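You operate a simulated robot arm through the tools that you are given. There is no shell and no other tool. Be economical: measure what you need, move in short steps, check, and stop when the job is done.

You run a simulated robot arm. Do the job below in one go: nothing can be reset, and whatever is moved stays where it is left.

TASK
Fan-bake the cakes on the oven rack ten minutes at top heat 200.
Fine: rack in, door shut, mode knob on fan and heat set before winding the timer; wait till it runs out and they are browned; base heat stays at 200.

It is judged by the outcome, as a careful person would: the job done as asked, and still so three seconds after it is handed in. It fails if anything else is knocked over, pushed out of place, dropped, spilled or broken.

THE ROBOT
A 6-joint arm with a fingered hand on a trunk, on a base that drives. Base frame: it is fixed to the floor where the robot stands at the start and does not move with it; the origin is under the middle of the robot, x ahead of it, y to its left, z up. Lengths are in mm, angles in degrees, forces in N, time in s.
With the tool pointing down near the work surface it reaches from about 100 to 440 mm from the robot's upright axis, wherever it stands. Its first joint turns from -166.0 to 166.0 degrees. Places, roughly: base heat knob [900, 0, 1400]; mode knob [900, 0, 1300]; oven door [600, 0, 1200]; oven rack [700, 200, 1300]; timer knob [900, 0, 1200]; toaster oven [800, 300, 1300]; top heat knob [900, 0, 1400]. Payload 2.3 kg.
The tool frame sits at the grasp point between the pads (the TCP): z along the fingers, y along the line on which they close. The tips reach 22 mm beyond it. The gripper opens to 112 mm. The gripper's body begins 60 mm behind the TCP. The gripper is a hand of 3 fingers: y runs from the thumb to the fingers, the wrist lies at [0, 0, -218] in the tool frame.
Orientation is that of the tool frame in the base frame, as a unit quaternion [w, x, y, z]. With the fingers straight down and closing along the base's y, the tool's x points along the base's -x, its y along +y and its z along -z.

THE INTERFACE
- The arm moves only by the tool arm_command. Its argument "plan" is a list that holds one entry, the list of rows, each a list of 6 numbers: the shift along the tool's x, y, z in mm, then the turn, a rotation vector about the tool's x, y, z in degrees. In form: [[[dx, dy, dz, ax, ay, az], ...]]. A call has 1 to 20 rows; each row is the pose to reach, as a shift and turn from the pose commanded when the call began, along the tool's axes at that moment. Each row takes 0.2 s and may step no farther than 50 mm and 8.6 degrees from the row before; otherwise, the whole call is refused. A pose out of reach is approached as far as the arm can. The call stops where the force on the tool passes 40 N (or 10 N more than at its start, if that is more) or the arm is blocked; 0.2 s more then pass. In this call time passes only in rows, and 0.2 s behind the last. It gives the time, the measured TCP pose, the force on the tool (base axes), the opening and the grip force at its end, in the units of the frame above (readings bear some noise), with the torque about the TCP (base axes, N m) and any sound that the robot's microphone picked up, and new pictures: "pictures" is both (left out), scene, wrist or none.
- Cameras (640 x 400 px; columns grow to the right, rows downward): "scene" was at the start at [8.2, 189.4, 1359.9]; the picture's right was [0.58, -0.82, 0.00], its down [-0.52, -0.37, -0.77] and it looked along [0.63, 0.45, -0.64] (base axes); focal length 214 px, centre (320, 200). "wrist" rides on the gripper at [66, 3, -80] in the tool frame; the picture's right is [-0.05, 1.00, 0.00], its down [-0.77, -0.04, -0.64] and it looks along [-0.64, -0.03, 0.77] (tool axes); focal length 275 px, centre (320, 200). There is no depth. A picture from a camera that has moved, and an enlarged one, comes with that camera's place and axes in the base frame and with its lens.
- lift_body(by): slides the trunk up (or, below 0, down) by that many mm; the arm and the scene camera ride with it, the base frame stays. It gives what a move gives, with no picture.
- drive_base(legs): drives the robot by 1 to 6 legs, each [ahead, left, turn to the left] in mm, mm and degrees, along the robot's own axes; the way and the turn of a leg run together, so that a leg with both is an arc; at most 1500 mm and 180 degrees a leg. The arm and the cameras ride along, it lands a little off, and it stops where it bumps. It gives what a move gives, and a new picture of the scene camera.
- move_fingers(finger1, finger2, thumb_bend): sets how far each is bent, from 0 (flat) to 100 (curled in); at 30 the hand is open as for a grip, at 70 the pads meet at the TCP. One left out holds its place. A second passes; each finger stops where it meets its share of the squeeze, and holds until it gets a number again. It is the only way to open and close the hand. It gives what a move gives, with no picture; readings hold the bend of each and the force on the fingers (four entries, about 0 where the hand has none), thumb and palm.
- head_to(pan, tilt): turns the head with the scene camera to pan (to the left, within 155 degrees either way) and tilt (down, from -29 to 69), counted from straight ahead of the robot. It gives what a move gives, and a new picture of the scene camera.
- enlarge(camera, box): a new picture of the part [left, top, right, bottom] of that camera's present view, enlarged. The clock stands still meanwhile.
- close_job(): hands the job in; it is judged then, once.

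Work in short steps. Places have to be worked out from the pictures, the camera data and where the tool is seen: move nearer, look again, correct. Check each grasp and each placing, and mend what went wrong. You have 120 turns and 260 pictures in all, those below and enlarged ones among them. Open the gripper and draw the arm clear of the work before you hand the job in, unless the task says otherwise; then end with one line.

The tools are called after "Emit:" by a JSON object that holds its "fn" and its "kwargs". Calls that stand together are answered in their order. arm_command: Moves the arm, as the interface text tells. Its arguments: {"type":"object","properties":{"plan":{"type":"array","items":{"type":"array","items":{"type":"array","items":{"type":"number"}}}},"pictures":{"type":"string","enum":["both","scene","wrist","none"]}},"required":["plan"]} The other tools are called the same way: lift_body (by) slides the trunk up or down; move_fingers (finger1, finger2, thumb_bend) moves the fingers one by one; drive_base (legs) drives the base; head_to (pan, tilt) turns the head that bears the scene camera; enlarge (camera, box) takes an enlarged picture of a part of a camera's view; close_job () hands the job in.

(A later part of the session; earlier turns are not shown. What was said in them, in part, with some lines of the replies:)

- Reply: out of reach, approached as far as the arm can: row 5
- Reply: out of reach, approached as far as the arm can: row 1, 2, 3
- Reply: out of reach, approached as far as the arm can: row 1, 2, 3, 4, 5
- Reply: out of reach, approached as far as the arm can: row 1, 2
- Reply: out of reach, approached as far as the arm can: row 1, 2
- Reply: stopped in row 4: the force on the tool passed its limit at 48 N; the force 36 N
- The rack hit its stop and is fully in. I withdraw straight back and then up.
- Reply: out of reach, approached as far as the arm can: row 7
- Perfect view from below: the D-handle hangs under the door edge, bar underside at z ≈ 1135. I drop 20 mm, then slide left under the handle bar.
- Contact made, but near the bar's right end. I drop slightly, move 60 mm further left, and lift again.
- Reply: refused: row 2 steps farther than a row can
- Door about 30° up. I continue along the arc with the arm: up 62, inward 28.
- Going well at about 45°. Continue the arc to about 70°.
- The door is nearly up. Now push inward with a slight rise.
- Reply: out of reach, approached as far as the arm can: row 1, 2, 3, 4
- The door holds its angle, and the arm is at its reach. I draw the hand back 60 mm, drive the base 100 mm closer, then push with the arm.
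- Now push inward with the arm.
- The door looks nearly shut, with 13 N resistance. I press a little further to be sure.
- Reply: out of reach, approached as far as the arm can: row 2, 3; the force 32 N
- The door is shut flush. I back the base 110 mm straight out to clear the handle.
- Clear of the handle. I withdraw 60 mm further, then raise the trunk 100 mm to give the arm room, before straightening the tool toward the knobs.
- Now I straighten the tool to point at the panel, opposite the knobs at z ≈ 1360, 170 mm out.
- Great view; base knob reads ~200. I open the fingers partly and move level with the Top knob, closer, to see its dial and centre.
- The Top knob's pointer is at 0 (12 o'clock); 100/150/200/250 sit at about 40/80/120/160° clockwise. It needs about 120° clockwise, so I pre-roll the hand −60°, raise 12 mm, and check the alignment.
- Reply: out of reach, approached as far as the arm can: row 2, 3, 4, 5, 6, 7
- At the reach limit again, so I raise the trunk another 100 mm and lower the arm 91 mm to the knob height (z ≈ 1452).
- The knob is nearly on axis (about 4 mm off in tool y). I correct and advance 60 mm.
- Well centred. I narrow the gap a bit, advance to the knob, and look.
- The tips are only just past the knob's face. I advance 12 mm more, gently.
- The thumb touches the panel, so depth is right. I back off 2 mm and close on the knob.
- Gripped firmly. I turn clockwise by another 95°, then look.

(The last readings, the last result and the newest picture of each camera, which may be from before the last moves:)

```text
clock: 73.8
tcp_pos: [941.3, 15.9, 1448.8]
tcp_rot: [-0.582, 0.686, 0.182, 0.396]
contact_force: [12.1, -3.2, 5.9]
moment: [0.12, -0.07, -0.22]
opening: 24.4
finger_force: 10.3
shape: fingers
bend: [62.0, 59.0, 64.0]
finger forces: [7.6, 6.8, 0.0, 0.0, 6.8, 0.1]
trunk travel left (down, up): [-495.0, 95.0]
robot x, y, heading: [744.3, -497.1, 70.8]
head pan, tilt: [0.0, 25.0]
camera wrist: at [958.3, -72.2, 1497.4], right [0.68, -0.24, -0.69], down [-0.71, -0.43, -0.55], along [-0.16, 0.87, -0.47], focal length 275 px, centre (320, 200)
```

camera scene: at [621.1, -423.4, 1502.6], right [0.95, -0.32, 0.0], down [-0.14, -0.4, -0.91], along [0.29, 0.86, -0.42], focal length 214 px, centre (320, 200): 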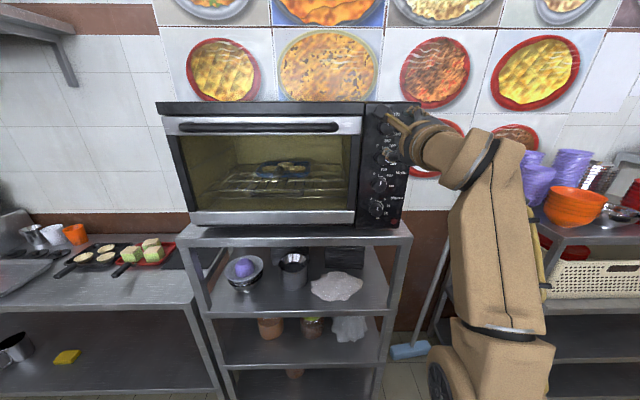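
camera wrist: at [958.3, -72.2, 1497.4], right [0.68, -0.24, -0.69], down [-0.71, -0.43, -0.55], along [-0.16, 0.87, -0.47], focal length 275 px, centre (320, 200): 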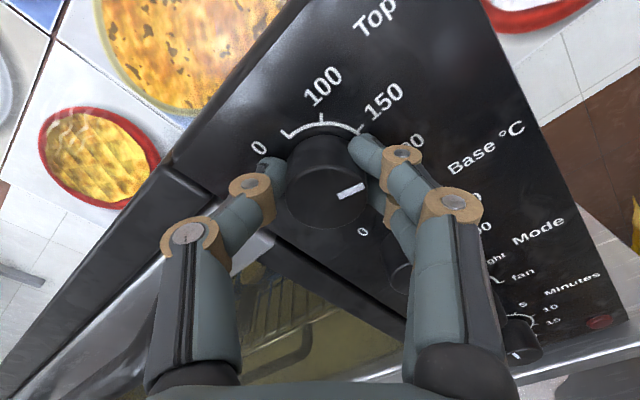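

The knob follows; hand has turned 100°. Another 20° to reach 200.

Emit:
{"fn": "arm_command", "kwargs": {"plan": [[[0, 0, 0, 0, 0, 7], [0, 0, 0, 0, 0, 14], [0, 0, 0, 0, 0, 20]]], "pictures": "none"}}

Emit:
{"fn": "move_fingers", "kwargs": {"finger1": 48, "finger2": 48, "thumb_bend": 48}}

Emit:
{"fn": "arm_command", "kwargs": {"plan": [[[0, 0, -20, 0, 0, 0], [0, 0, -40, 0, 0, 0]]], "pictures": "wrist"}}

Emit:
{"fn": "enlarge", "kwargs": {"camera": "wrist", "box": [220, 50, 460, 200]}}

```text
clock: 74.6
tcp_pos: [943.1, 16.4, 1450.5]
tcp_rot: [-0.643, 0.707, 0.059, 0.288]
contact_force: [14.2, -5.7, 0.0]
moment: [-0.1, -0.07, -0.25]
opening: 24.7
finger_force: 11.2
shape: fingers
bend: [62.0, 59.0, 64.0]
finger forces: [8.5, 7.5, 0.0, 0.1, 6.3, 0.0]
trunk travel left (down, up): [-495.0, 95.0]
robot x, y, heading: [744.6, -501.6, 71.1]
head pan, tilt: [0.0, 25.0]
```

```text
clock: 75.6
tcp_pos: [935.8, 19.4, 1449.8]
tcp_rot: [-0.642, 0.707, 0.062, 0.291]
contact_force: [-0.5, -1.0, 0.6]
moment: [0.01, 0.01, 0.05]
opening: 60.7
finger_force: 0.4
shape: fingers
bend: [48.0, 48.0, 48.0]
finger forces: [0.1, 0.0, 0.0, 0.0, 1.0, 0.0]
trunk travel left (down, up): [-495.0, 95.0]
robot x, y, heading: [744.8, -503.6, 71.3]
head pan, tilt: [0.0, 25.0]
```

```text
clock: 76.2
tcp_pos: [921.5, -18.9, 1449.8]
tcp_rot: [-0.641, 0.707, 0.062, 0.291]
contact_force: [0.2, -0.4, -0.3]
moment: [0.01, 0.0, -0.01]
opening: 60.7
finger_force: 0.0
shape: fingers
bend: [48.0, 48.0, 48.0]
finger forces: [0.0, 0.0, 0.0, 0.0, 0.1, 0.0]
trunk travel left (down, up): [-495.0, 95.0]
robot x, y, heading: [745.1, -501.9, 71.0]
head pan, tilt: [0.0, 25.0]
camera wrist: at [952.0, -112.5, 1478.7], right [0.42, -0.16, -0.89], down [-0.86, -0.37, -0.34], along [-0.28, 0.91, -0.29], focal length 275 px, centre (320, 200)
```

wrist: 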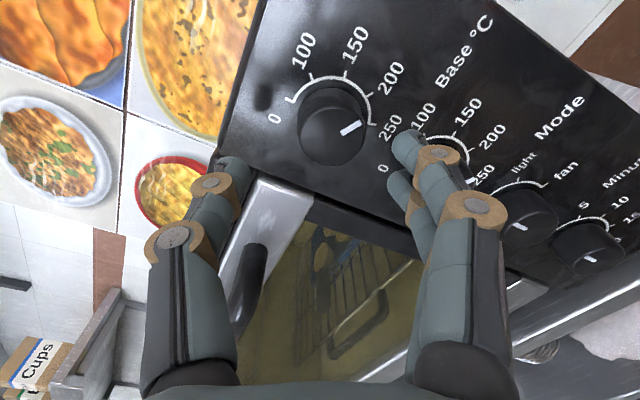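

```text
2.67 times, centred on (340, 125) of wrist
camera zoom: at [952.0, -112.5, 1478.7], right [0.42, -0.16, -0.89], down [-0.86, -0.37, -0.34], along [-0.28, 0.91, -0.29], focal length 734 px, centre (267, 400)
```

zoom: 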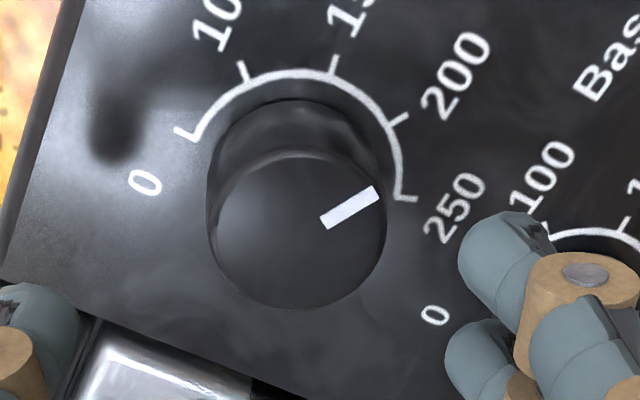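

The pointer shows just short of 200 (about 192, roughly 7° short). I regrasp and turn 8° more.

Emit:
{"fn": "arm_command", "kwargs": {"plan": [[[0, 0, 20, 0, 0, 0], [0, 0, 39, 0, 0, 0]]], "pictures": "none"}}

Emit:
{"fn": "move_fingers", "kwargs": {"finger1": 68, "finger2": 68, "thumb_bend": 68}}

Emit:
{"fn": "arm_command", "kwargs": {"plan": [[[0, 0, 0, 0, 0, 4], [0, 0, 0, 0, 0, 8]]], "pictures": "none"}}

Emit:
{"fn": "move_fingers", "kwargs": {"finger1": 47, "finger2": 47, "thumb_bend": 47}}

Emit:
{"fn": "arm_command", "kwargs": {"plan": [[[0, 0, -25, 0, 0, 0], [0, 0, -50, 0, 0, 0], [0, 0, -75, 0, 0, 0]]], "pictures": "wrist"}}

```text
clock: 76.8
tcp_pos: [934.7, 18.1, 1449.3]
tcp_rot: [-0.642, 0.707, 0.062, 0.291]
contact_force: [-0.3, -0.7, 0.2]
moment: [0.0, -0.01, 0.01]
opening: 60.4
finger_force: 0.1
shape: fingers
bend: [48.0, 48.0, 48.0]
finger forces: [0.0, 0.0, 0.0, 0.0, 0.0, 0.1]
trunk travel left (down, up): [-495.0, 95.0]
robot x, y, heading: [746.6, -499.7, 71.1]
head pan, tilt: [0.0, 25.0]
```

```text
clock: 77.8
tcp_pos: [935.5, 19.6, 1449.0]
tcp_rot: [-0.641, 0.708, 0.061, 0.29]
contact_force: [1.0, -3.1, -10.6]
moment: [-0.25, 0.13, -0.05]
opening: 29.4
finger_force: 10.7
shape: fingers
bend: [58.0, 60.0, 65.0]
finger forces: [8.3, 8.1, 0.0, 0.0, 5.2, 0.0]
trunk travel left (down, up): [-495.0, 95.0]
robot x, y, heading: [748.6, -498.2, 71.0]
head pan, tilt: [0.0, 25.0]
```

```text
clock: 78.4
tcp_pos: [934.9, 18.8, 1449.0]
tcp_rot: [-0.661, 0.71, 0.012, 0.244]
contact_force: [1.3, -2.5, -10.7]
moment: [-0.23, 0.11, -0.04]
opening: 29.5
finger_force: 10.2
shape: fingers
bend: [58.0, 60.0, 65.0]
finger forces: [8.2, 6.9, 0.0, 0.0, 5.4, 0.1]
trunk travel left (down, up): [-495.0, 95.0]
robot x, y, heading: [743.0, -495.6, 70.9]
head pan, tilt: [0.0, 25.0]
```

```text
clock: 79.4
tcp_pos: [934.7, 17.8, 1449.9]
tcp_rot: [-0.66, 0.71, 0.013, 0.245]
contact_force: [0.6, -0.3, -0.3]
moment: [-0.01, 0.04, 0.03]
opening: 63.1
finger_force: 0.0
shape: fingers
bend: [47.0, 47.0, 47.0]
finger forces: [0.0, 0.0, 0.0, 0.0, 0.0, 0.0]
trunk travel left (down, up): [-495.0, 95.0]
robot x, y, heading: [741.6, -494.8, 71.1]
head pan, tilt: [0.0, 25.0]
```

```text
clock: 80.2
tcp_pos: [908.1, -54.0, 1450.8]
tcp_rot: [-0.66, 0.71, 0.013, 0.245]
contact_force: [0.2, -1.2, -0.5]
moment: [0.02, 0.02, 0.02]
opening: 63.5
finger_force: 0.1
shape: fingers
bend: [47.0, 47.0, 47.0]
finger forces: [0.0, 0.1, 0.1, 0.0, 0.0, 0.1]
trunk travel left (down, up): [-495.0, 95.0]
robot x, y, heading: [745.5, -499.6, 71.0]
head pan, tilt: [0.0, 25.0]
camera wrist: at [941.9, -148.6, 1471.1], right [0.3, -0.11, -0.95], down [-0.9, -0.36, -0.24], along [-0.31, 0.93, -0.21], focal length 275 px, centre (320, 200)
```

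wrist: 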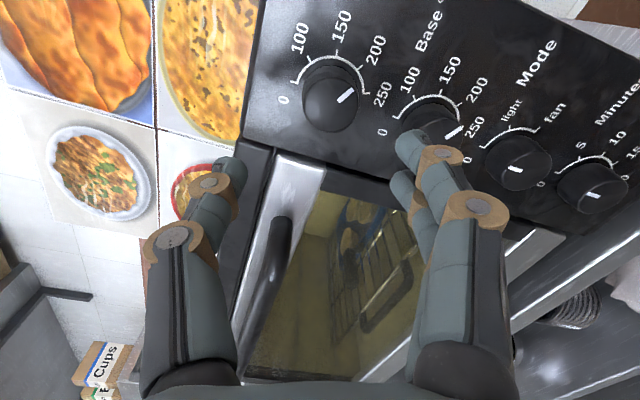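

I zoom to compare the Top and Base pointers.

Emit:
{"fn": "enlarge", "kwargs": {"camera": "wrist", "box": [260, 20, 660, 270]}}

```text
refused: 660 is not a number from 0 to 640
```

Emit:
{"fn": "enlarge", "kwargs": {"camera": "wrist", "box": [270, 20, 510, 170]}}

Emit:
{"fn": "enlarge", "kwargs": {"camera": "wrist", "box": [440, 80, 640, 225]}}

```text
2.67 times, centred on (390, 95) of wrist
camera zoom: at [941.9, -148.6, 1471.1], right [0.3, -0.11, -0.95], down [-0.9, -0.36, -0.24], along [-0.31, 0.93, -0.21], focal length 734 px, centre (133, 480)
```

zoom: 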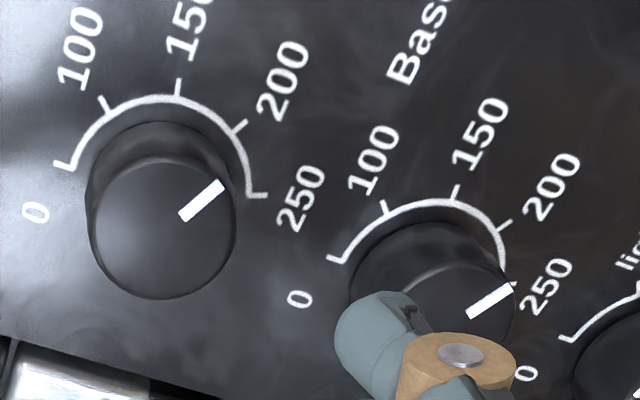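

```text
2.76 times, centred on (540, 152) of wrist
camera zoom: at [941.9, -148.6, 1471.1], right [0.3, -0.11, -0.95], down [-0.9, -0.36, -0.24], along [-0.31, 0.93, -0.21], focal length 759 px, centre (-287, 331)
```

zoom: 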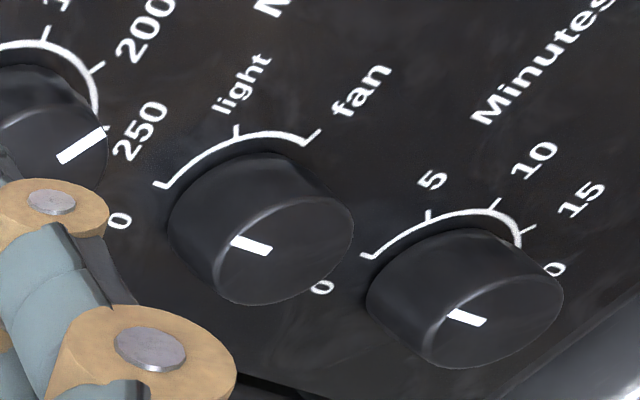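

Top reads ~198–200, Base ~200. Mode pointer is at 0 (fan is 90° clockwise) and the timer at 0. I go down to the mode knob and roll to −45°.

Emit:
{"fn": "arm_command", "kwargs": {"plan": [[[-3.8, 9.8, 0, 0, 0, -8.1], [-7.7, 19.6, 0, 0, 0, -16.2], [-11.5, 29.3, 0, 0, 0, -24.3], [-15.3, 39.1, 0, 0, 0, -32.4], [-19.2, 48.9, 0, 0, 0, -40.5], [-23, 58.7, 0, 0, 0, -48.6], [-26.9, 68.5, 0, 0, 0, -56.7], [-30.7, 78.2, 0, 0, 0, -64.8], [-34.5, 88, 0, 0, 0, -72.9], [-38.4, 97.8, 0, 0, 0, -81], [-42.2, 107.6, 0, 0, 0, -89.1], [-46, 117.3, 0, 0, 0, -97.2], [-49.9, 127.1, 0, 0, 0, -105.3], [-53.7, 136.9, 0, 0, 0, -113]]], "pictures": "wrist"}}

```text
clock: 83.2
tcp_pos: [912.1, -53.3, 1302.6]
tcp_rot: [-0.162, 0.379, 0.6, 0.686]
contact_force: [0.0, -0.9, -0.8]
moment: [0.0, 0.02, 0.02]
opening: 63.2
finger_force: 0.0
shape: fingers
bend: [47.0, 47.0, 47.0]
finger forces: [0.0, 0.1, 0.1, 0.0, 0.1, 0.0]
trunk travel left (down, up): [-495.0, 95.0]
robot x, y, heading: [746.0, -497.1, 71.0]
head pan, tilt: [0.0, 25.0]
camera wrist: at [844.6, -112.6, 1351.8], right [0.71, -0.24, 0.67], down [0.28, -0.77, -0.57], along [0.65, 0.59, -0.48], focal length 275 px, centre (320, 200)
```

wrist: 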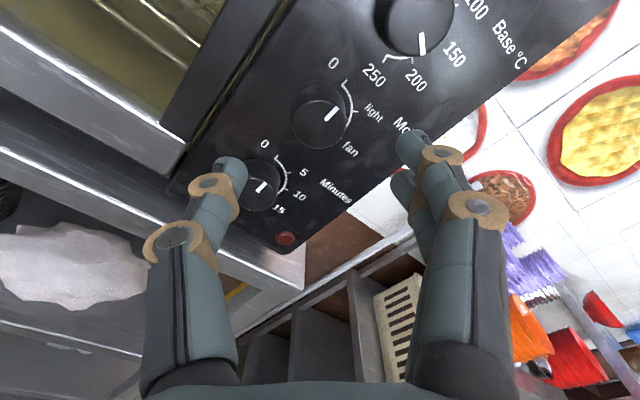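

Mode knob is nearly on axis; I correct by (−6, −2) mm and advance 50 mm.

Emit:
{"fn": "arm_command", "kwargs": {"plan": [[[-3, -1, 17, 0, 0, 0], [-6, -2, 34, 0, 0, 0], [-6, -2, 50, 0, 0, 0]]], "pictures": "wrist"}}

```text
clock: 84.0
tcp_pos: [930.4, -5.8, 1296.4]
tcp_rot: [-0.162, 0.379, 0.6, 0.686]
contact_force: [0.4, 0.5, 0.7]
moment: [0.02, 0.01, 0.02]
opening: 63.4
finger_force: 0.0
shape: fingers
bend: [47.0, 47.0, 47.0]
finger forces: [0.0, 0.1, 0.0, 0.1, 0.0, 0.0]
trunk travel left (down, up): [-495.0, 95.0]
robot x, y, heading: [742.8, -496.6, 70.9]
head pan, tilt: [0.0, 25.0]
camera wrist: at [864.6, -65.4, 1346.5], right [0.71, -0.24, 0.67], down [0.28, -0.77, -0.57], along [0.65, 0.59, -0.48], focal length 275 px, centre (320, 200)
```

wrist: 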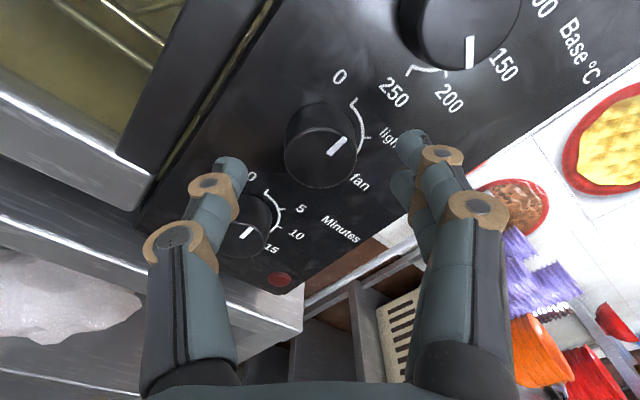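

Centred. Narrow the gap, advance 24 mm, and grip the mode knob.

Emit:
{"fn": "move_fingers", "kwargs": {"finger1": 51, "finger2": 51, "thumb_bend": 51}}

Emit:
{"fn": "arm_command", "kwargs": {"plan": [[[0, 0, 8, 0, 0, 0], [0, 0, 16, 0, 0, 0], [0, 0, 23, 0, 0, 0]]], "pictures": "wrist"}}

Emit:
{"fn": "move_fingers", "kwargs": {"finger1": 68, "finger2": 68, "thumb_bend": 68}}

```text
clock: 85.0
tcp_pos: [931.8, -7.6, 1298.4]
tcp_rot: [-0.163, 0.379, 0.6, 0.686]
contact_force: [1.2, 1.0, 0.5]
moment: [-0.01, 0.02, 0.0]
opening: 53.0
finger_force: 0.0
shape: fingers
bend: [51.0, 51.0, 51.0]
finger forces: [0.1, 0.1, 0.0, 0.1, 0.0, 0.1]
trunk travel left (down, up): [-495.0, 95.0]
robot x, y, heading: [741.9, -495.0, 71.2]
head pan, tilt: [0.0, 25.0]
```

```text
clock: 85.8
tcp_pos: [939.8, 13.9, 1298.6]
tcp_rot: [-0.163, 0.379, 0.6, 0.685]
contact_force: [-0.5, -0.8, 0.8]
moment: [0.03, 0.02, 0.02]
opening: 53.1
finger_force: 0.1
shape: fingers
bend: [51.0, 51.0, 51.0]
finger forces: [0.0, 0.0, 0.0, 0.0, 0.0, 0.1]
out of reach, approached as far as the arm can: row 3
trunk travel left (down, up): [-495.0, 95.0]
robot x, y, heading: [744.5, -498.3, 70.9]
head pan, tilt: [0.0, 25.0]
camera wrist: at [872.4, -44.8, 1346.5], right [0.71, -0.24, 0.67], down [0.28, -0.77, -0.57], along [0.65, 0.59, -0.48], focal length 275 px, centre (320, 200)
```

wrist: 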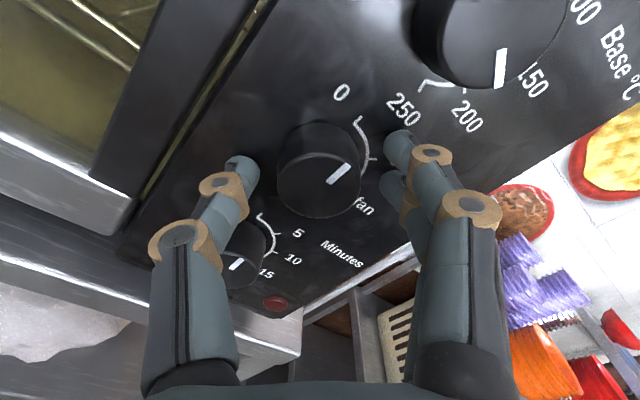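

```text
clock: 86.8
tcp_pos: [939.2, 14.2, 1297.4]
tcp_rot: [-0.162, 0.379, 0.601, 0.685]
contact_force: [-0.6, 1.1, -1.0]
moment: [-0.03, 0.01, 0.0]
opening: 28.1
finger_force: 8.3
shape: fingers
bend: [61.0, 61.0, 63.0]
finger forces: [4.3, 4.6, 0.1, 0.0, 9.5, 0.0]
trunk travel left (down, up): [-495.0, 95.0]
robot x, y, heading: [745.8, -500.2, 70.9]
head pan, tilt: [0.0, 25.0]
```

Gripped well. Turn 90° clockwise to fan.

Emit:
{"fn": "arm_command", "kwargs": {"plan": [[[0, 0, 0, 0, 0, 8.2], [0, 0, 0, 0, 0, 16.4], [0, 0, 0, 0, 0, 24.6], [0, 0, 0, 0, 0, 32.8], [0, 0, 0, 0, 0, 41], [0, 0, 0, 0, 0, 49.2], [0, 0, 0, 0, 0, 57.4], [0, 0, 0, 0, 0, 65.6], [0, 0, 0, 0, 0, 73.8], [0, 0, 0, 0, 0, 82], [0, 0, 0, 0, 0, 90]]], "pictures": "wrist"}}

```text
clock: 89.2
tcp_pos: [939.6, 13.3, 1297.3]
tcp_rot: [-0.599, 0.693, 0.155, 0.37]
contact_force: [-1.2, 4.6, 1.1]
moment: [0.04, -0.05, 0.05]
opening: 28.0
finger_force: 8.8
shape: fingers
bend: [61.0, 61.0, 63.0]
finger forces: [3.8, 4.7, 0.1, 0.0, 9.1, 0.0]
trunk travel left (down, up): [-495.0, 95.0]
robot x, y, heading: [741.0, -497.0, 71.1]
head pan, tilt: [0.0, 25.0]
camera wrist: at [961.2, -75.8, 1340.5], right [0.63, -0.22, -0.75], down [-0.75, -0.42, -0.51], along [-0.2, 0.88, -0.43], focal length 275 px, centre (320, 200)
```

wrist: 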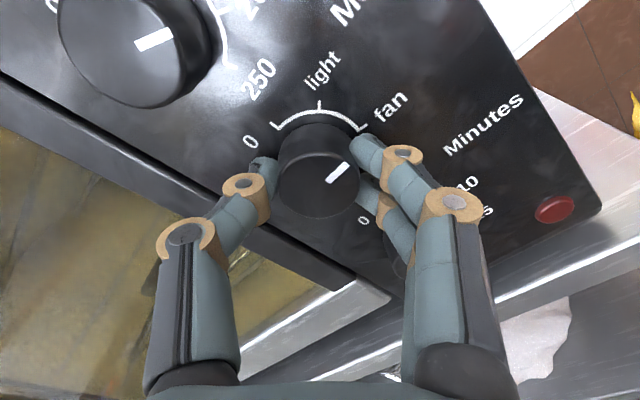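

The pointer is toward fan. I release, back off, and verify.

Emit:
{"fn": "move_fingers", "kwargs": {"finger1": 47, "finger2": 47, "thumb_bend": 47}}

Emit:
{"fn": "arm_command", "kwargs": {"plan": [[[0, 0, -25, 0, 0, 0], [0, 0, -50, 0, 0, 0], [0, 0, -75, 0, 0, 0]]], "pictures": "wrist"}}

Emit:
{"fn": "enlarge", "kwargs": {"camera": "wrist", "box": [200, 20, 520, 220]}}

```text
clock: 90.2
tcp_pos: [939.6, 13.2, 1297.2]
tcp_rot: [-0.599, 0.693, 0.156, 0.37]
contact_force: [0.5, 0.2, 0.5]
moment: [0.04, 0.01, 0.0]
opening: 63.2
finger_force: 0.1
shape: fingers
bend: [47.0, 47.0, 47.0]
finger forces: [0.1, 0.1, 0.0, 0.0, 0.0, 0.0]
trunk travel left (down, up): [-495.0, 95.0]
robot x, y, heading: [742.9, -499.9, 71.0]
head pan, tilt: [0.0, 25.0]
```

```text
clock: 91.0
tcp_pos: [914.5, -58.6, 1297.7]
tcp_rot: [-0.599, 0.692, 0.155, 0.372]
contact_force: [0.5, -0.1, -1.1]
moment: [-0.01, 0.02, 0.02]
opening: 62.9
finger_force: 0.1
shape: fingers
bend: [47.0, 47.0, 47.0]
finger forces: [0.0, 0.1, 0.0, 0.1, 0.0, 0.0]
trunk travel left (down, up): [-495.0, 95.0]
robot x, y, heading: [747.2, -498.4, 70.9]
head pan, tilt: [0.0, 25.0]
camera wrist: at [934.2, -149.0, 1341.1], right [0.63, -0.23, -0.75], down [-0.76, -0.41, -0.51], along [-0.19, 0.88, -0.43], focal length 275 px, centre (320, 200)
```

wrist: 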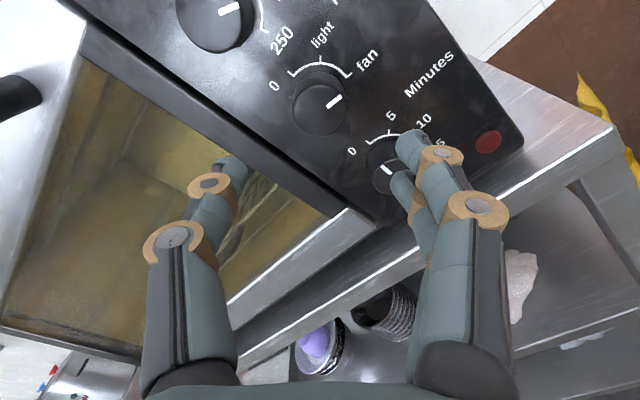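

```text
2.00 times, centred on (360, 120) of wrist
camera zoom: at [934.2, -149.0, 1341.1], right [0.63, -0.23, -0.75], down [-0.76, -0.41, -0.51], along [-0.19, 0.88, -0.43], focal length 551 px, centre (240, 360)
```

zoom: 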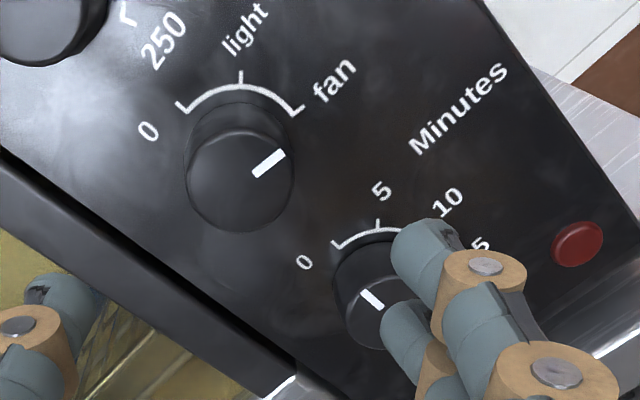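

Mode is squarely on fan; timer at 0. I lower the trunk 75 mm to the timer and roll the hand back to about −45°.

Emit:
{"fn": "lift_body", "kwargs": {"by": -75}}

Emit:
{"fn": "arm_command", "kwargs": {"plan": [[[0, 0, 0, 0, 0, -8.2], [0, 0, 0, 0, 0, -16.4], [0, 0, 0, 0, 0, -24.6], [0, 0, 0, 0, 0, -32.8], [0, 0, 0, 0, 0, -41]]], "pictures": "wrist"}}

Emit:
{"fn": "enlarge", "kwargs": {"camera": "wrist", "box": [240, 50, 440, 175]}}

```text
clock: 92.1
tcp_pos: [913.5, -57.7, 1221.0]
tcp_rot: [-0.598, 0.693, 0.154, 0.372]
contact_force: [-0.1, 0.7, -0.6]
moment: [0.01, -0.02, 0.05]
opening: 63.2
finger_force: 0.0
shape: fingers
bend: [47.0, 47.0, 47.0]
finger forces: [0.0, 0.1, 0.0, 0.0, 0.0, 0.1]
trunk travel left (down, up): [-420.0, 170.0]
robot x, y, heading: [745.1, -497.1, 71.1]
head pan, tilt: [0.0, 25.0]
```

```text
clock: 93.3
tcp_pos: [913.7, -57.6, 1221.2]
tcp_rot: [-0.429, 0.594, 0.388, 0.558]
contact_force: [-0.4, 0.6, 0.3]
moment: [0.04, 0.0, 0.0]
opening: 63.1
finger_force: 0.1
shape: fingers
bend: [47.0, 47.0, 47.0]
finger forces: [0.0, 0.0, 0.1, 0.0, 0.0, 0.0]
trunk travel left (down, up): [-420.0, 170.0]
robot x, y, heading: [749.8, -497.8, 70.9]
head pan, tilt: [0.0, 25.0]
camera wrist: at [896.1, -133.8, 1287.2], right [0.94, -0.33, -0.12], down [-0.3, -0.57, -0.76], along [0.18, 0.75, -0.64], focal length 275 px, centre (320, 200)
```

wrist: 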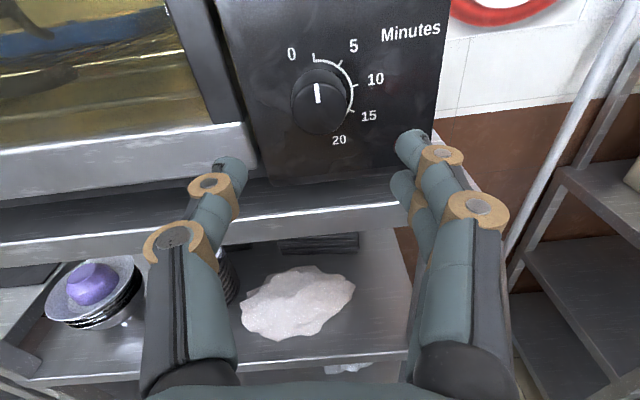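

```text
3.20 times, centred on (340, 112) of wrist
camera zoom: at [896.1, -133.8, 1287.2], right [0.94, -0.33, -0.12], down [-0.3, -0.57, -0.76], along [0.18, 0.75, -0.64], focal length 881 px, centre (256, 480)
```

zoom: 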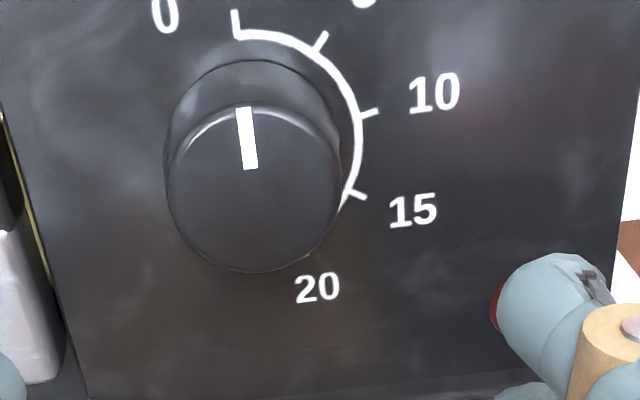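

Timer dial: 5/10/15 at 45° steps, so ten minutes is 90° clockwise; the knob is on axis. I roll to −45° and advance 50 mm.

Emit:
{"fn": "arm_command", "kwargs": {"plan": [[[0, 0, 0, 0, 0, -8.2], [0, 0, 0, 0, 0, -16.4], [0, 0, 0, 0, 0, -24.6], [0, 0, 0, 0, 0, -32.8], [0, 0, 0, 0, 0, -41], [0, 0, 0, 0, 0, -49], [0, 0, 20, 0, 0, -49], [0, 0, 40, 0, 0, -49], [0, 0, 52, 0, 0, -49]]], "pictures": "wrist"}}

Emit:
{"fn": "move_fingers", "kwargs": {"finger1": 51, "finger2": 51, "thumb_bend": 51}}

```text
clock: 95.3
tcp_pos: [932.0, -9.7, 1221.0]
tcp_rot: [-0.161, 0.38, 0.599, 0.686]
contact_force: [-0.4, -0.8, -0.1]
moment: [0.03, 0.0, 0.01]
opening: 63.3
finger_force: 0.0
shape: fingers
bend: [47.0, 47.0, 47.0]
finger forces: [0.0, 0.0, 0.0, 0.1, 0.1, 0.0]
trunk travel left (down, up): [-420.0, 170.0]
robot x, y, heading: [743.0, -499.4, 71.2]
head pan, tilt: [0.0, 25.0]
camera wrist: at [864.4, -68.0, 1269.9], right [0.71, -0.24, 0.67], down [0.28, -0.77, -0.57], along [0.65, 0.59, -0.48], focal length 275 px, centre (320, 200)
```

wrist: 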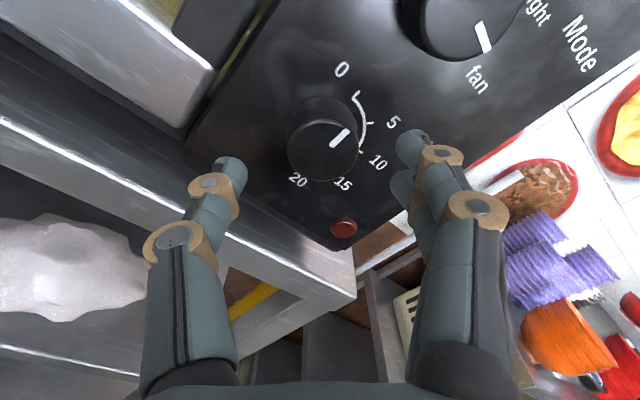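

```text
clock: 96.3
tcp_pos: [931.0, -9.8, 1222.5]
tcp_rot: [-0.161, 0.38, 0.599, 0.686]
contact_force: [-0.2, -0.1, -0.4]
moment: [-0.03, -0.01, -0.02]
opening: 53.1
finger_force: 0.1
shape: fingers
bend: [51.0, 51.0, 51.0]
finger forces: [0.1, 0.0, 0.0, 0.1, 0.1, 0.0]
trunk travel left (down, up): [-420.0, 170.0]
robot x, y, heading: [745.0, -499.2, 70.9]
head pan, tilt: [0.0, 25.0]
```

Centred again. Advance 25 mm and grip the timer knob.

Emit:
{"fn": "arm_command", "kwargs": {"plan": [[[0, 1, 9, 0, 0, 0], [0, 1, 18, 0, 0, 0], [0, 1, 25, 0, 0, 0]]], "pictures": "none"}}

Emit:
{"fn": "move_fingers", "kwargs": {"finger1": 68, "finger2": 68, "thumb_bend": 68}}

```text
clock: 97.1
tcp_pos: [940.1, 13.6, 1219.9]
tcp_rot: [-0.161, 0.38, 0.6, 0.685]
contact_force: [0.0, -0.4, -0.2]
moment: [-0.04, -0.03, -0.02]
opening: 53.0
finger_force: 0.0
shape: fingers
bend: [51.0, 51.0, 51.0]
finger forces: [0.1, 0.0, 0.0, 0.0, 0.0, 0.1]
trunk travel left (down, up): [-420.0, 170.0]
robot x, y, heading: [747.7, -501.9, 71.0]
head pan, tilt: [0.0, 25.0]
```

```text
clock: 98.1
tcp_pos: [940.7, 14.0, 1221.4]
tcp_rot: [-0.162, 0.38, 0.6, 0.685]
contact_force: [0.1, 0.5, -1.6]
moment: [-0.01, 0.0, -0.01]
opening: 28.9
finger_force: 8.8
shape: fingers
bend: [60.0, 62.0, 63.0]
finger forces: [4.9, 3.5, 0.1, 0.0, 8.9, 0.0]
trunk travel left (down, up): [-420.0, 170.0]
robot x, y, heading: [745.1, -495.4, 70.9]
head pan, tilt: [0.0, 25.0]
```

Good grip. Wind 91° clockwise to ten minutes.

Emit:
{"fn": "arm_command", "kwargs": {"plan": [[[0, 0, 0, 0, 0, 8.3], [0, 0, 0, 0, 0, 16.6], [0, 0, 0, 0, 0, 24.9], [0, 0, 0, 0, 0, 33.2], [0, 0, 0, 0, 0, 41.5], [0, 0, 0, 0, 0, 49.8], [0, 0, 0, 0, 0, 58.1], [0, 0, 0, 0, 0, 66.4], [0, 0, 0, 0, 0, 74.7], [0, 0, 0, 0, 0, 83], [0, 0, 0, 0, 0, 91]]], "pictures": "wrist"}}

Emit:
{"fn": "move_fingers", "kwargs": {"finger1": 47, "finger2": 47, "thumb_bend": 47}}

Emit:
{"fn": "arm_command", "kwargs": {"plan": [[[0, 0, -25, 0, 0, 0], [0, 0, -50, 0, 0, 0], [0, 0, -75, 0, 0, 0]]], "pictures": "wrist"}}

Emit:
{"fn": "enlarge", "kwargs": {"camera": "wrist", "box": [220, 30, 460, 180]}}

```text
clock: 100.5
tcp_pos: [939.2, 14.5, 1223.1]
tcp_rot: [-0.603, 0.694, 0.15, 0.365]
contact_force: [-9.3, -1.7, -11.3]
moment: [-0.17, 0.07, 0.15]
opening: 28.7
finger_force: 11.0
shape: fingers
bend: [61.0, 63.0, 64.0]
finger forces: [5.3, 7.4, 0.1, 0.0, 9.7, 0.0]
trunk travel left (down, up): [-420.0, 170.0]
robot x, y, heading: [747.6, -499.4, 71.1]
head pan, tilt: [0.0, 25.0]
camera wrist: at [960.3, -74.9, 1265.1], right [0.61, -0.22, -0.76], down [-0.76, -0.41, -0.5], along [-0.21, 0.88, -0.42], focal length 275 px, centre (320, 200)
```

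wrist: 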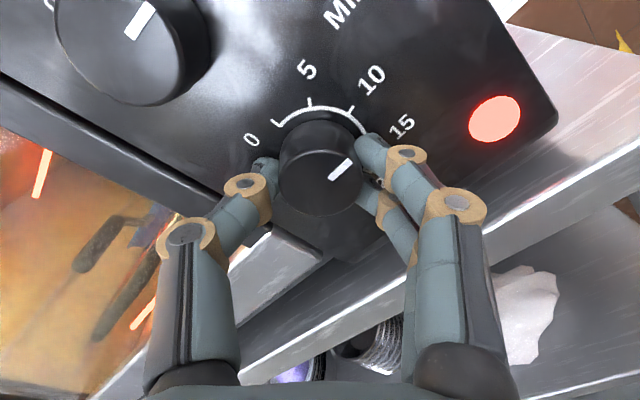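

```text
clock: 101.5
tcp_pos: [940.6, 13.7, 1223.4]
tcp_rot: [-0.603, 0.693, 0.15, 0.365]
contact_force: [-0.4, -0.5, 0.0]
moment: [0.04, 0.0, -0.01]
opening: 62.9
finger_force: 0.0
shape: fingers
bend: [47.0, 47.0, 47.0]
finger forces: [0.1, 0.0, 0.0, 0.0, 0.0, 0.0]
trunk travel left (down, up): [-420.0, 170.0]
robot x, y, heading: [747.5, -500.6, 70.8]
head pan, tilt: [0.0, 25.0]
```

```text
clock: 102.3
tcp_pos: [913.2, -58.5, 1222.5]
tcp_rot: [-0.603, 0.693, 0.149, 0.366]
contact_force: [0.1, 0.1, 0.2]
moment: [0.03, 0.0, 0.01]
opening: 63.1
finger_force: 0.0
shape: fingers
bend: [47.0, 47.0, 47.0]
finger forces: [0.0, 0.0, 0.0, 0.0, 0.0, 0.1]
trunk travel left (down, up): [-420.0, 170.0]
robot x, y, heading: [746.2, -498.6, 71.1]
head pan, tilt: [0.0, 25.0]
camera wrist: at [935.7, -148.0, 1265.3], right [0.61, -0.22, -0.76], down [-0.76, -0.41, -0.5], along [-0.2, 0.89, -0.42], focal length 275 px, centre (320, 200)
```

wrist: 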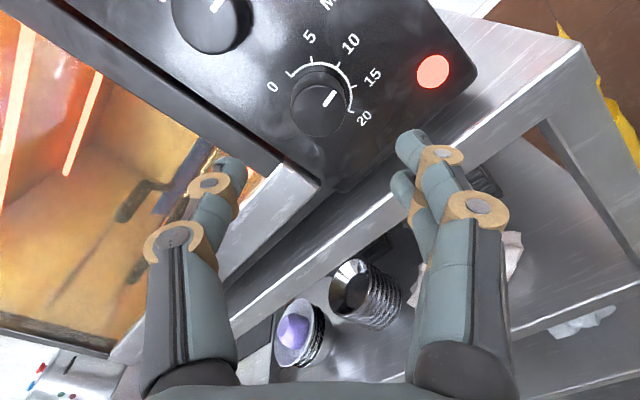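

```text
2.67 times, centred on (340, 105) of wrist
camera zoom: at [935.7, -148.0, 1265.3], right [0.61, -0.22, -0.76], down [-0.76, -0.41, -0.5], along [-0.2, 0.89, -0.42], focal length 734 px, centre (267, 453)
```

zoom: 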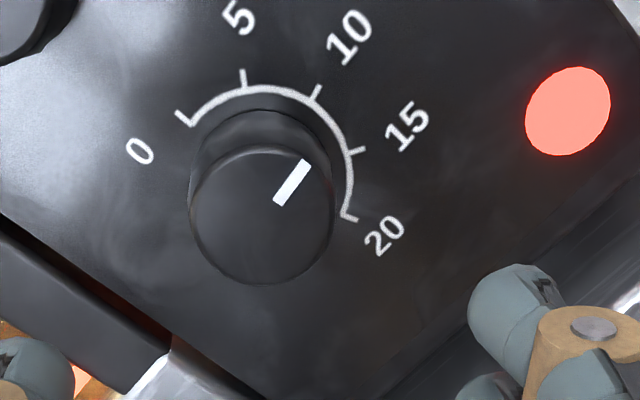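

The lamp is on, elements glow, and the timer reads ten. I move the hand back while rolling it level, then wait and watch the timer.

Emit:
{"fn": "arm_command", "kwargs": {"plan": [[[0, 0, -8, 0, 0, -8], [0, 0, -16, 0, 0, -16], [0, 0, -24, 0, 0, -24], [0, 0, -32, 0, 0, -32], [0, 0, -40, 0, 0, -40], [0, 0, -45, 0, 0, -44], [0, 0, -45, 0, 0, -44], [0, 0, -45, 0, 0, -44], [0, 0, -45, 0, 0, -44], [0, 0, -45, 0, 0, -44], [0, 0, -45, 0, 0, -44], [0, 0, -45, 0, 0, -44], [0, 0, -45, 0, 0, -44], [0, 0, -45, 0, 0, -44], [0, 0, -45, 0, 0, -44], [0, 0, -45, 0, 0, -44], [0, 0, -45, 0, 0, -44], [0, 0, -45, 0, 0, -44], [0, 0, -45, 0, 0, -44], [0, 0, -45, 0, 0, -44]]], "pictures": "both"}}

Emit:
{"fn": "enlarge", "kwargs": {"camera": "wrist", "box": [240, 0, 440, 125]}}

```text
clock: 106.5
tcp_pos: [900.2, -98.4, 1224.7]
tcp_rot: [-0.421, 0.588, 0.398, 0.565]
contact_force: [0.0, 0.0, -0.2]
moment: [0.03, -0.01, -0.01]
opening: 62.7
finger_force: 0.0
shape: fingers
bend: [47.0, 47.0, 47.0]
finger forces: [0.0, 0.0, 0.0, 0.0, 0.0, 0.0]
trunk travel left (down, up): [-420.0, 170.0]
robot x, y, heading: [745.2, -499.0, 71.1]
head pan, tilt: [0.0, 25.0]
camera scene: at [621.2, -423.2, 1527.6], right [0.95, -0.32, 0.0], down [-0.14, -0.4, -0.91], along [0.29, 0.86, -0.42], focal length 214 px, centre (320, 200)
camera wrist: at [880.3, -174.0, 1289.4], right [0.94, -0.33, -0.09], down [-0.28, -0.58, -0.76], along [0.2, 0.74, -0.64], focal length 275 px, centre (320, 200)
```

scene: 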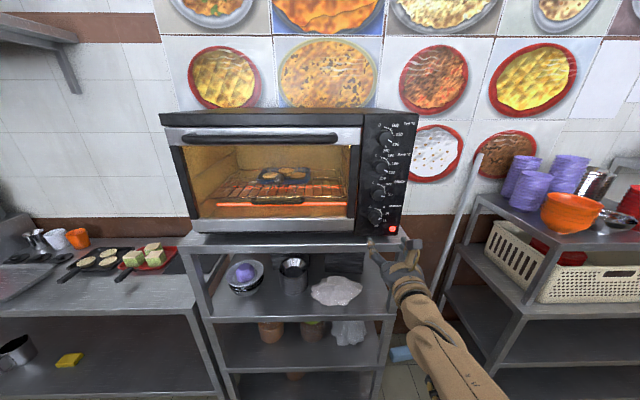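
wrist: 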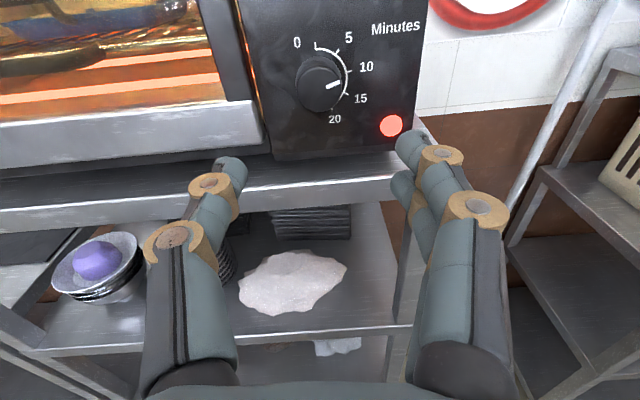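

```text
3.20 times, centred on (340, 62) of wrist
camera zoom: at [880.3, -174.0, 1289.4], right [0.94, -0.33, -0.09], down [-0.28, -0.58, -0.76], along [0.2, 0.74, -0.64], focal length 881 px, centre (256, 640)
```

zoom: 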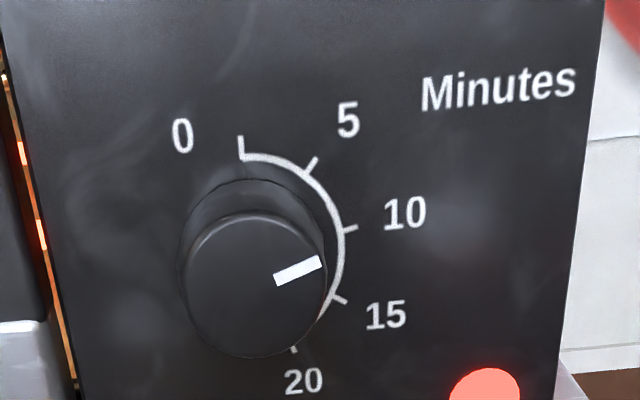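

The timer seems to be running down. I wait, using still rows, and look again.

Emit:
{"fn": "arm_command", "kwargs": {"plan": [[[0, 0, 0, 0, 0, 0], [0, 0, 0, 0, 0, 0], [0, 0, 0, 0, 0, 0], [0, 0, 0, 0, 0, 0], [0, 0, 0, 0, 0, 0], [0, 0, 0, 0, 0, 0], [0, 0, 0, 0, 0, 0], [0, 0, 0, 0, 0, 0], [0, 0, 0, 0, 0, 0], [0, 0, 0, 0, 0, 0], [0, 0, 0, 0, 0, 0], [0, 0, 0, 0, 0, 0], [0, 0, 0, 0, 0, 0], [0, 0, 0, 0, 0, 0], [0, 0, 0, 0, 0, 0], [0, 0, 0, 0, 0, 0], [0, 0, 0, 0, 0, 0], [0, 0, 0, 0, 0, 0], [0, 0, 0, 0, 0, 0], [0, 0, 0, 0, 0, 0]]], "pictures": "none"}}

Emit:
{"fn": "arm_command", "kwargs": {"plan": [[[0, 0, 0, 0, 0, 0], [0, 0, 0, 0, 0, 0], [0, 0, 0, 0, 0, 0], [0, 0, 0, 0, 0, 0], [0, 0, 0, 0, 0, 0], [0, 0, 0, 0, 0, 0], [0, 0, 0, 0, 0, 0], [0, 0, 0, 0, 0, 0], [0, 0, 0, 0, 0, 0], [0, 0, 0, 0, 0, 0], [0, 0, 0, 0, 0, 0], [0, 0, 0, 0, 0, 0], [0, 0, 0, 0, 0, 0], [0, 0, 0, 0, 0, 0], [0, 0, 0, 0, 0, 0], [0, 0, 0, 0, 0, 0], [0, 0, 0, 0, 0, 0], [0, 0, 0, 0, 0, 0], [0, 0, 0, 0, 0, 0], [0, 0, 0, 0, 0, 0]]], "pictures": "none"}}

Emit:
{"fn": "enlarge", "kwargs": {"camera": "wrist", "box": [240, 0, 440, 125]}}

```text
clock: 110.7
tcp_pos: [899.9, -98.0, 1223.7]
tcp_rot: [-0.419, 0.589, 0.397, 0.566]
contact_force: [0.2, -0.8, 0.2]
moment: [0.02, -0.02, -0.01]
opening: 63.2
finger_force: 0.1
shape: fingers
bend: [47.0, 47.0, 47.0]
finger forces: [0.0, 0.1, 0.0, 0.0, 0.0, 0.0]
trunk travel left (down, up): [-420.0, 170.0]
robot x, y, heading: [745.7, -500.5, 71.1]
head pan, tilt: [0.0, 25.0]
```

```text
clock: 114.9
tcp_pos: [901.0, -98.3, 1224.6]
tcp_rot: [-0.421, 0.587, 0.399, 0.565]
contact_force: [1.2, 0.4, -0.5]
moment: [0.0, -0.04, -0.01]
opening: 63.1
finger_force: 0.0
shape: fingers
bend: [47.0, 47.0, 47.0]
finger forces: [0.1, 0.1, 0.0, 0.1, 0.1, 0.0]
trunk travel left (down, up): [-420.0, 170.0]
robot x, y, heading: [747.9, -500.4, 71.2]
head pan, tilt: [0.0, 25.0]
```

```text
3.20 times, centred on (340, 62) of wrist
camera zoom: at [880.3, -174.0, 1289.4], right [0.94, -0.33, -0.09], down [-0.28, -0.58, -0.76], along [0.2, 0.74, -0.64], focal length 881 px, centre (256, 640)
```

zoom: 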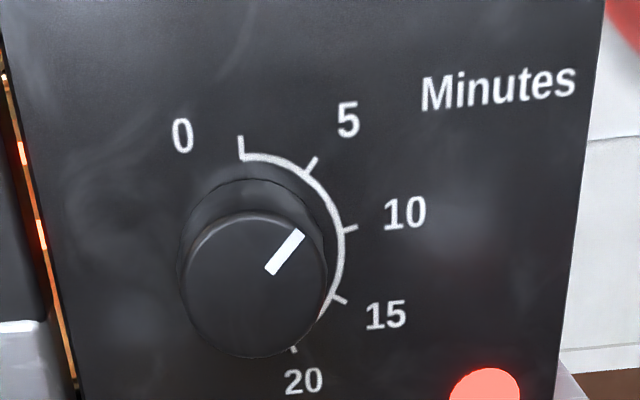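

The timer runs at about 4°/s, so it'll finish around clock 127. I wait on.

Emit:
{"fn": "arm_command", "kwargs": {"plan": [[[0, 0, 0, 0, 0, 0], [0, 0, 0, 0, 0, 0], [0, 0, 0, 0, 0, 0], [0, 0, 0, 0, 0, 0], [0, 0, 0, 0, 0, 0], [0, 0, 0, 0, 0, 0], [0, 0, 0, 0, 0, 0], [0, 0, 0, 0, 0, 0], [0, 0, 0, 0, 0, 0], [0, 0, 0, 0, 0, 0], [0, 0, 0, 0, 0, 0], [0, 0, 0, 0, 0, 0], [0, 0, 0, 0, 0, 0], [0, 0, 0, 0, 0, 0], [0, 0, 0, 0, 0, 0], [0, 0, 0, 0, 0, 0], [0, 0, 0, 0, 0, 0], [0, 0, 0, 0, 0, 0], [0, 0, 0, 0, 0, 0], [0, 0, 0, 0, 0, 0]]], "pictures": "none"}}

Emit:
{"fn": "arm_command", "kwargs": {"plan": [[[0, 0, 0, 0, 0, 0], [0, 0, 0, 0, 0, 0], [0, 0, 0, 0, 0, 0], [0, 0, 0, 0, 0, 0], [0, 0, 0, 0, 0, 0], [0, 0, 0, 0, 0, 0], [0, 0, 0, 0, 0, 0], [0, 0, 0, 0, 0, 0], [0, 0, 0, 0, 0, 0], [0, 0, 0, 0, 0, 0], [0, 0, 0, 0, 0, 0], [0, 0, 0, 0, 0, 0], [0, 0, 0, 0, 0, 0], [0, 0, 0, 0, 0, 0], [0, 0, 0, 0, 0, 0], [0, 0, 0, 0, 0, 0], [0, 0, 0, 0, 0, 0], [0, 0, 0, 0, 0, 0], [0, 0, 0, 0, 0, 0], [0, 0, 0, 0, 0, 0]]], "pictures": "none"}}

Emit:
{"fn": "arm_command", "kwargs": {"plan": [[[0, 0, 0, 0, 0, 0], [0, 0, 0, 0, 0, 0], [0, 0, 0, 0, 0, 0], [0, 0, 0, 0, 0, 0], [0, 0, 0, 0, 0, 0], [0, 0, 0, 0, 0, 0], [0, 0, 0, 0, 0, 0], [0, 0, 0, 0, 0, 0], [0, 0, 0, 0, 0, 0], [0, 0, 0, 0, 0, 0], [0, 0, 0, 0, 0, 0], [0, 0, 0, 0, 0, 0], [0, 0, 0, 0, 0, 0], [0, 0, 0, 0, 0, 0], [0, 0, 0, 0, 0, 0], [0, 0, 0, 0, 0, 0], [0, 0, 0, 0, 0, 0], [0, 0, 0, 0, 0, 0], [0, 0, 0, 0, 0, 0], [0, 0, 0, 0, 0, 0]]], "pictures": "both"}}

Emit:
{"fn": "enlarge", "kwargs": {"camera": "scene", "box": [150, 100, 430, 275]}}

```text
clock: 119.1
tcp_pos: [901.3, -98.0, 1224.4]
tcp_rot: [-0.42, 0.589, 0.396, 0.566]
contact_force: [-0.6, 0.3, -0.3]
moment: [0.01, -0.01, 0.02]
opening: 62.9
finger_force: 0.1
shape: fingers
bend: [47.0, 47.0, 47.0]
finger forces: [0.1, 0.0, 0.0, 0.0, 0.1, 0.0]
trunk travel left (down, up): [-420.0, 170.0]
robot x, y, heading: [742.7, -500.1, 71.0]
head pan, tilt: [0.0, 25.0]
```

```text
clock: 123.3
tcp_pos: [899.7, -98.8, 1224.3]
tcp_rot: [-0.421, 0.587, 0.398, 0.565]
contact_force: [-0.2, -0.5, -0.2]
moment: [0.02, -0.01, 0.0]
opening: 63.1
finger_force: 0.1
shape: fingers
bend: [47.0, 47.0, 47.0]
finger forces: [0.0, 0.0, 0.0, 0.0, 0.0, 0.1]
trunk travel left (down, up): [-420.0, 170.0]
robot x, y, heading: [750.4, -498.6, 71.0]
head pan, tilt: [0.0, 25.0]
```

```text
clock: 127.5
tcp_pos: [900.3, -98.0, 1224.6]
tcp_rot: [-0.42, 0.588, 0.397, 0.566]
contact_force: [0.0, 0.1, 0.2]
moment: [-0.01, 0.01, 0.01]
opening: 62.9
finger_force: 0.0
shape: fingers
bend: [47.0, 47.0, 47.0]
finger forces: [0.0, 0.0, 0.0, 0.0, 0.0, 0.1]
trunk travel left (down, up): [-420.0, 170.0]
robot x, y, heading: [746.8, -500.0, 71.0]
head pan, tilt: [0.0, 25.0]
camera scene: at [621.2, -423.2, 1527.6], right [0.95, -0.32, 0.0], down [-0.14, -0.4, -0.91], along [0.29, 0.86, -0.42], focal length 214 px, centre (320, 200)
camera wrist: at [880.3, -174.0, 1289.4], right [0.94, -0.33, -0.09], down [-0.28, -0.58, -0.76], along [0.2, 0.74, -0.64], focal length 275 px, centre (320, 200)
```

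scene: 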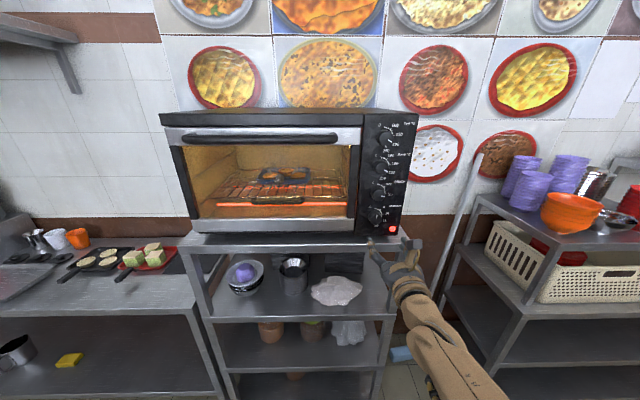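
wrist: 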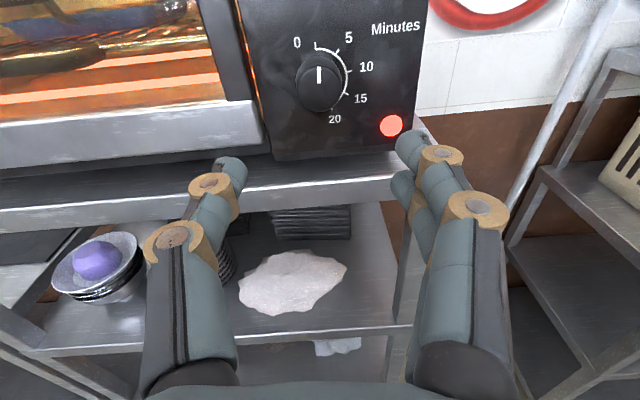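

```text
2.29 times, centred on (290, 188) of scene
camera zoom: at [621.2, -423.2, 1527.6], right [0.95, -0.32, 0.0], down [-0.14, -0.4, -0.91], along [0.29, 0.86, -0.42], focal length 490 px, centre (389, 229)
```

zoom: 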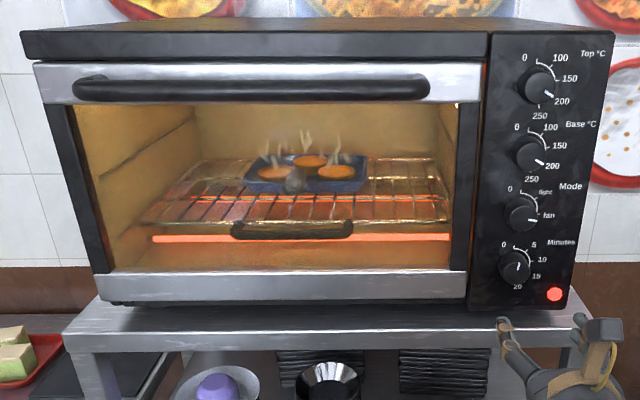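

Browning well; the timer is nearly at 0 but the lamp is still lit. I wait a few seconds more, drawing the hand further back.

Emit:
{"fn": "arm_command", "kwargs": {"plan": [[[0, 0, -15, 0, 0, 0], [0, 0, -30, 0, 0, 0], [0, 0, -40, 0, 0, 0], [0, 0, -40, 0, 0, 0], [0, 0, -40, 0, 0, 0], [0, 0, -40, 0, 0, 0], [0, 0, -40, 0, 0, 0], [0, 0, -40, 0, 0, 0], [0, 0, -40, 0, 0, 0], [0, 0, -40, 0, 0, 0], [0, 0, -40, 0, 0, 0], [0, 0, -40, 0, 0, 0], [0, 0, -40, 0, 0, 0], [0, 0, -40, 0, 0, 0], [0, 0, -40, 0, 0, 0], [0, 0, -40, 0, 0, 0], [0, 0, -40, 0, 0, 0], [0, 0, -40, 0, 0, 0]]], "pictures": "both"}}

Emit:
{"fn": "enlarge", "kwargs": {"camera": "scene", "box": [150, 100, 430, 275]}}

```text
clock: 131.3
tcp_pos: [887.4, -136.0, 1225.2]
tcp_rot: [-0.42, 0.588, 0.397, 0.565]
contact_force: [0.1, -0.1, -0.5]
moment: [0.0, 0.03, -0.01]
opening: 63.1
finger_force: 0.1
shape: fingers
bend: [47.0, 47.0, 47.0]
finger forces: [0.0, 0.1, 0.0, 0.0, 0.0, 0.0]
trunk travel left (down, up): [-420.0, 170.0]
robot x, y, heading: [746.4, -499.4, 70.9]
head pan, tilt: [0.0, 25.0]
camera scene: at [621.2, -423.2, 1527.6], right [0.95, -0.32, 0.0], down [-0.14, -0.4, -0.91], along [0.29, 0.86, -0.42], focal length 214 px, centre (320, 200)
camera wrist: at [867.0, -211.1, 1289.8], right [0.94, -0.33, -0.09], down [-0.28, -0.58, -0.76], along [0.2, 0.74, -0.64], focal length 275 px, centre (320, 200)
```

scene: 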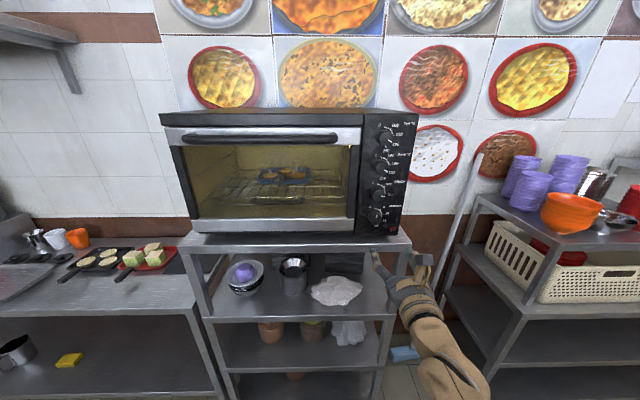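
wrist: 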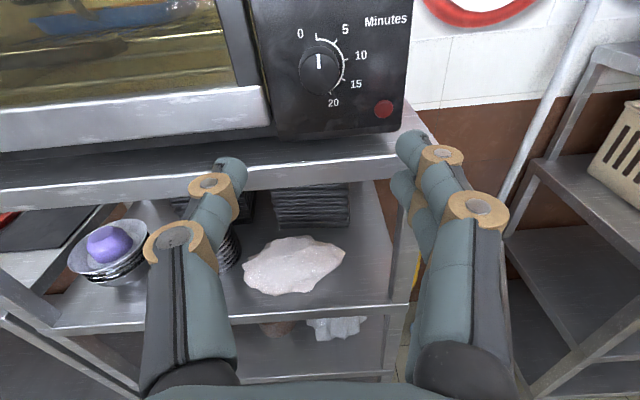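

```text
2.29 times, centred on (290, 188) of scene
camera zoom: at [621.2, -423.2, 1527.6], right [0.95, -0.32, 0.0], down [-0.14, -0.4, -0.91], along [0.29, 0.86, -0.42], focal length 490 px, centre (389, 229)
```

zoom: 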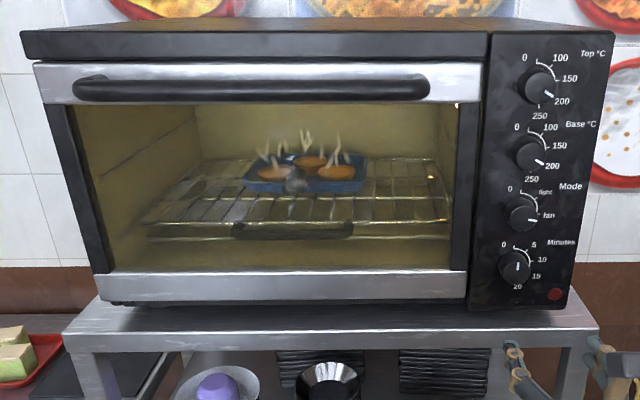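

The timer has run out: the lamp and elements are off and the cakes are browned. Top reads 200, Base 200, and mode is on fan. I open the hand and hand the job in.

Emit:
{"fn": "move_fingers", "kwargs": {"finger1": 30, "finger2": 30, "thumb_bend": 30}}

Emit:
{"fn": "close_job", "kwargs": {}}

```text
clock: 132.3
tcp_pos: [887.8, -134.9, 1223.9]
tcp_rot: [-0.42, 0.588, 0.397, 0.566]
contact_force: [-0.4, 0.9, 1.3]
moment: [0.0, -0.01, -0.01]
opening: 110.9
finger_force: 0.0
shape: fingers
bend: [30.0, 30.0, 30.0]
finger forces: [0.1, 0.0, 0.0, 0.0, 0.0, 0.1]
trunk travel left (down, up): [-420.0, 170.0]
robot x, y, heading: [744.1, -496.2, 71.1]
head pan, tilt: [0.0, 25.0]
```

```text
The job is handed in.
```

The cakes had their ten minutes of fan-baking and are browned: the rack is in and the door shut, top heat was set to 200 (reads about 198–200), base heat stayed at 200, and the timer has run out.
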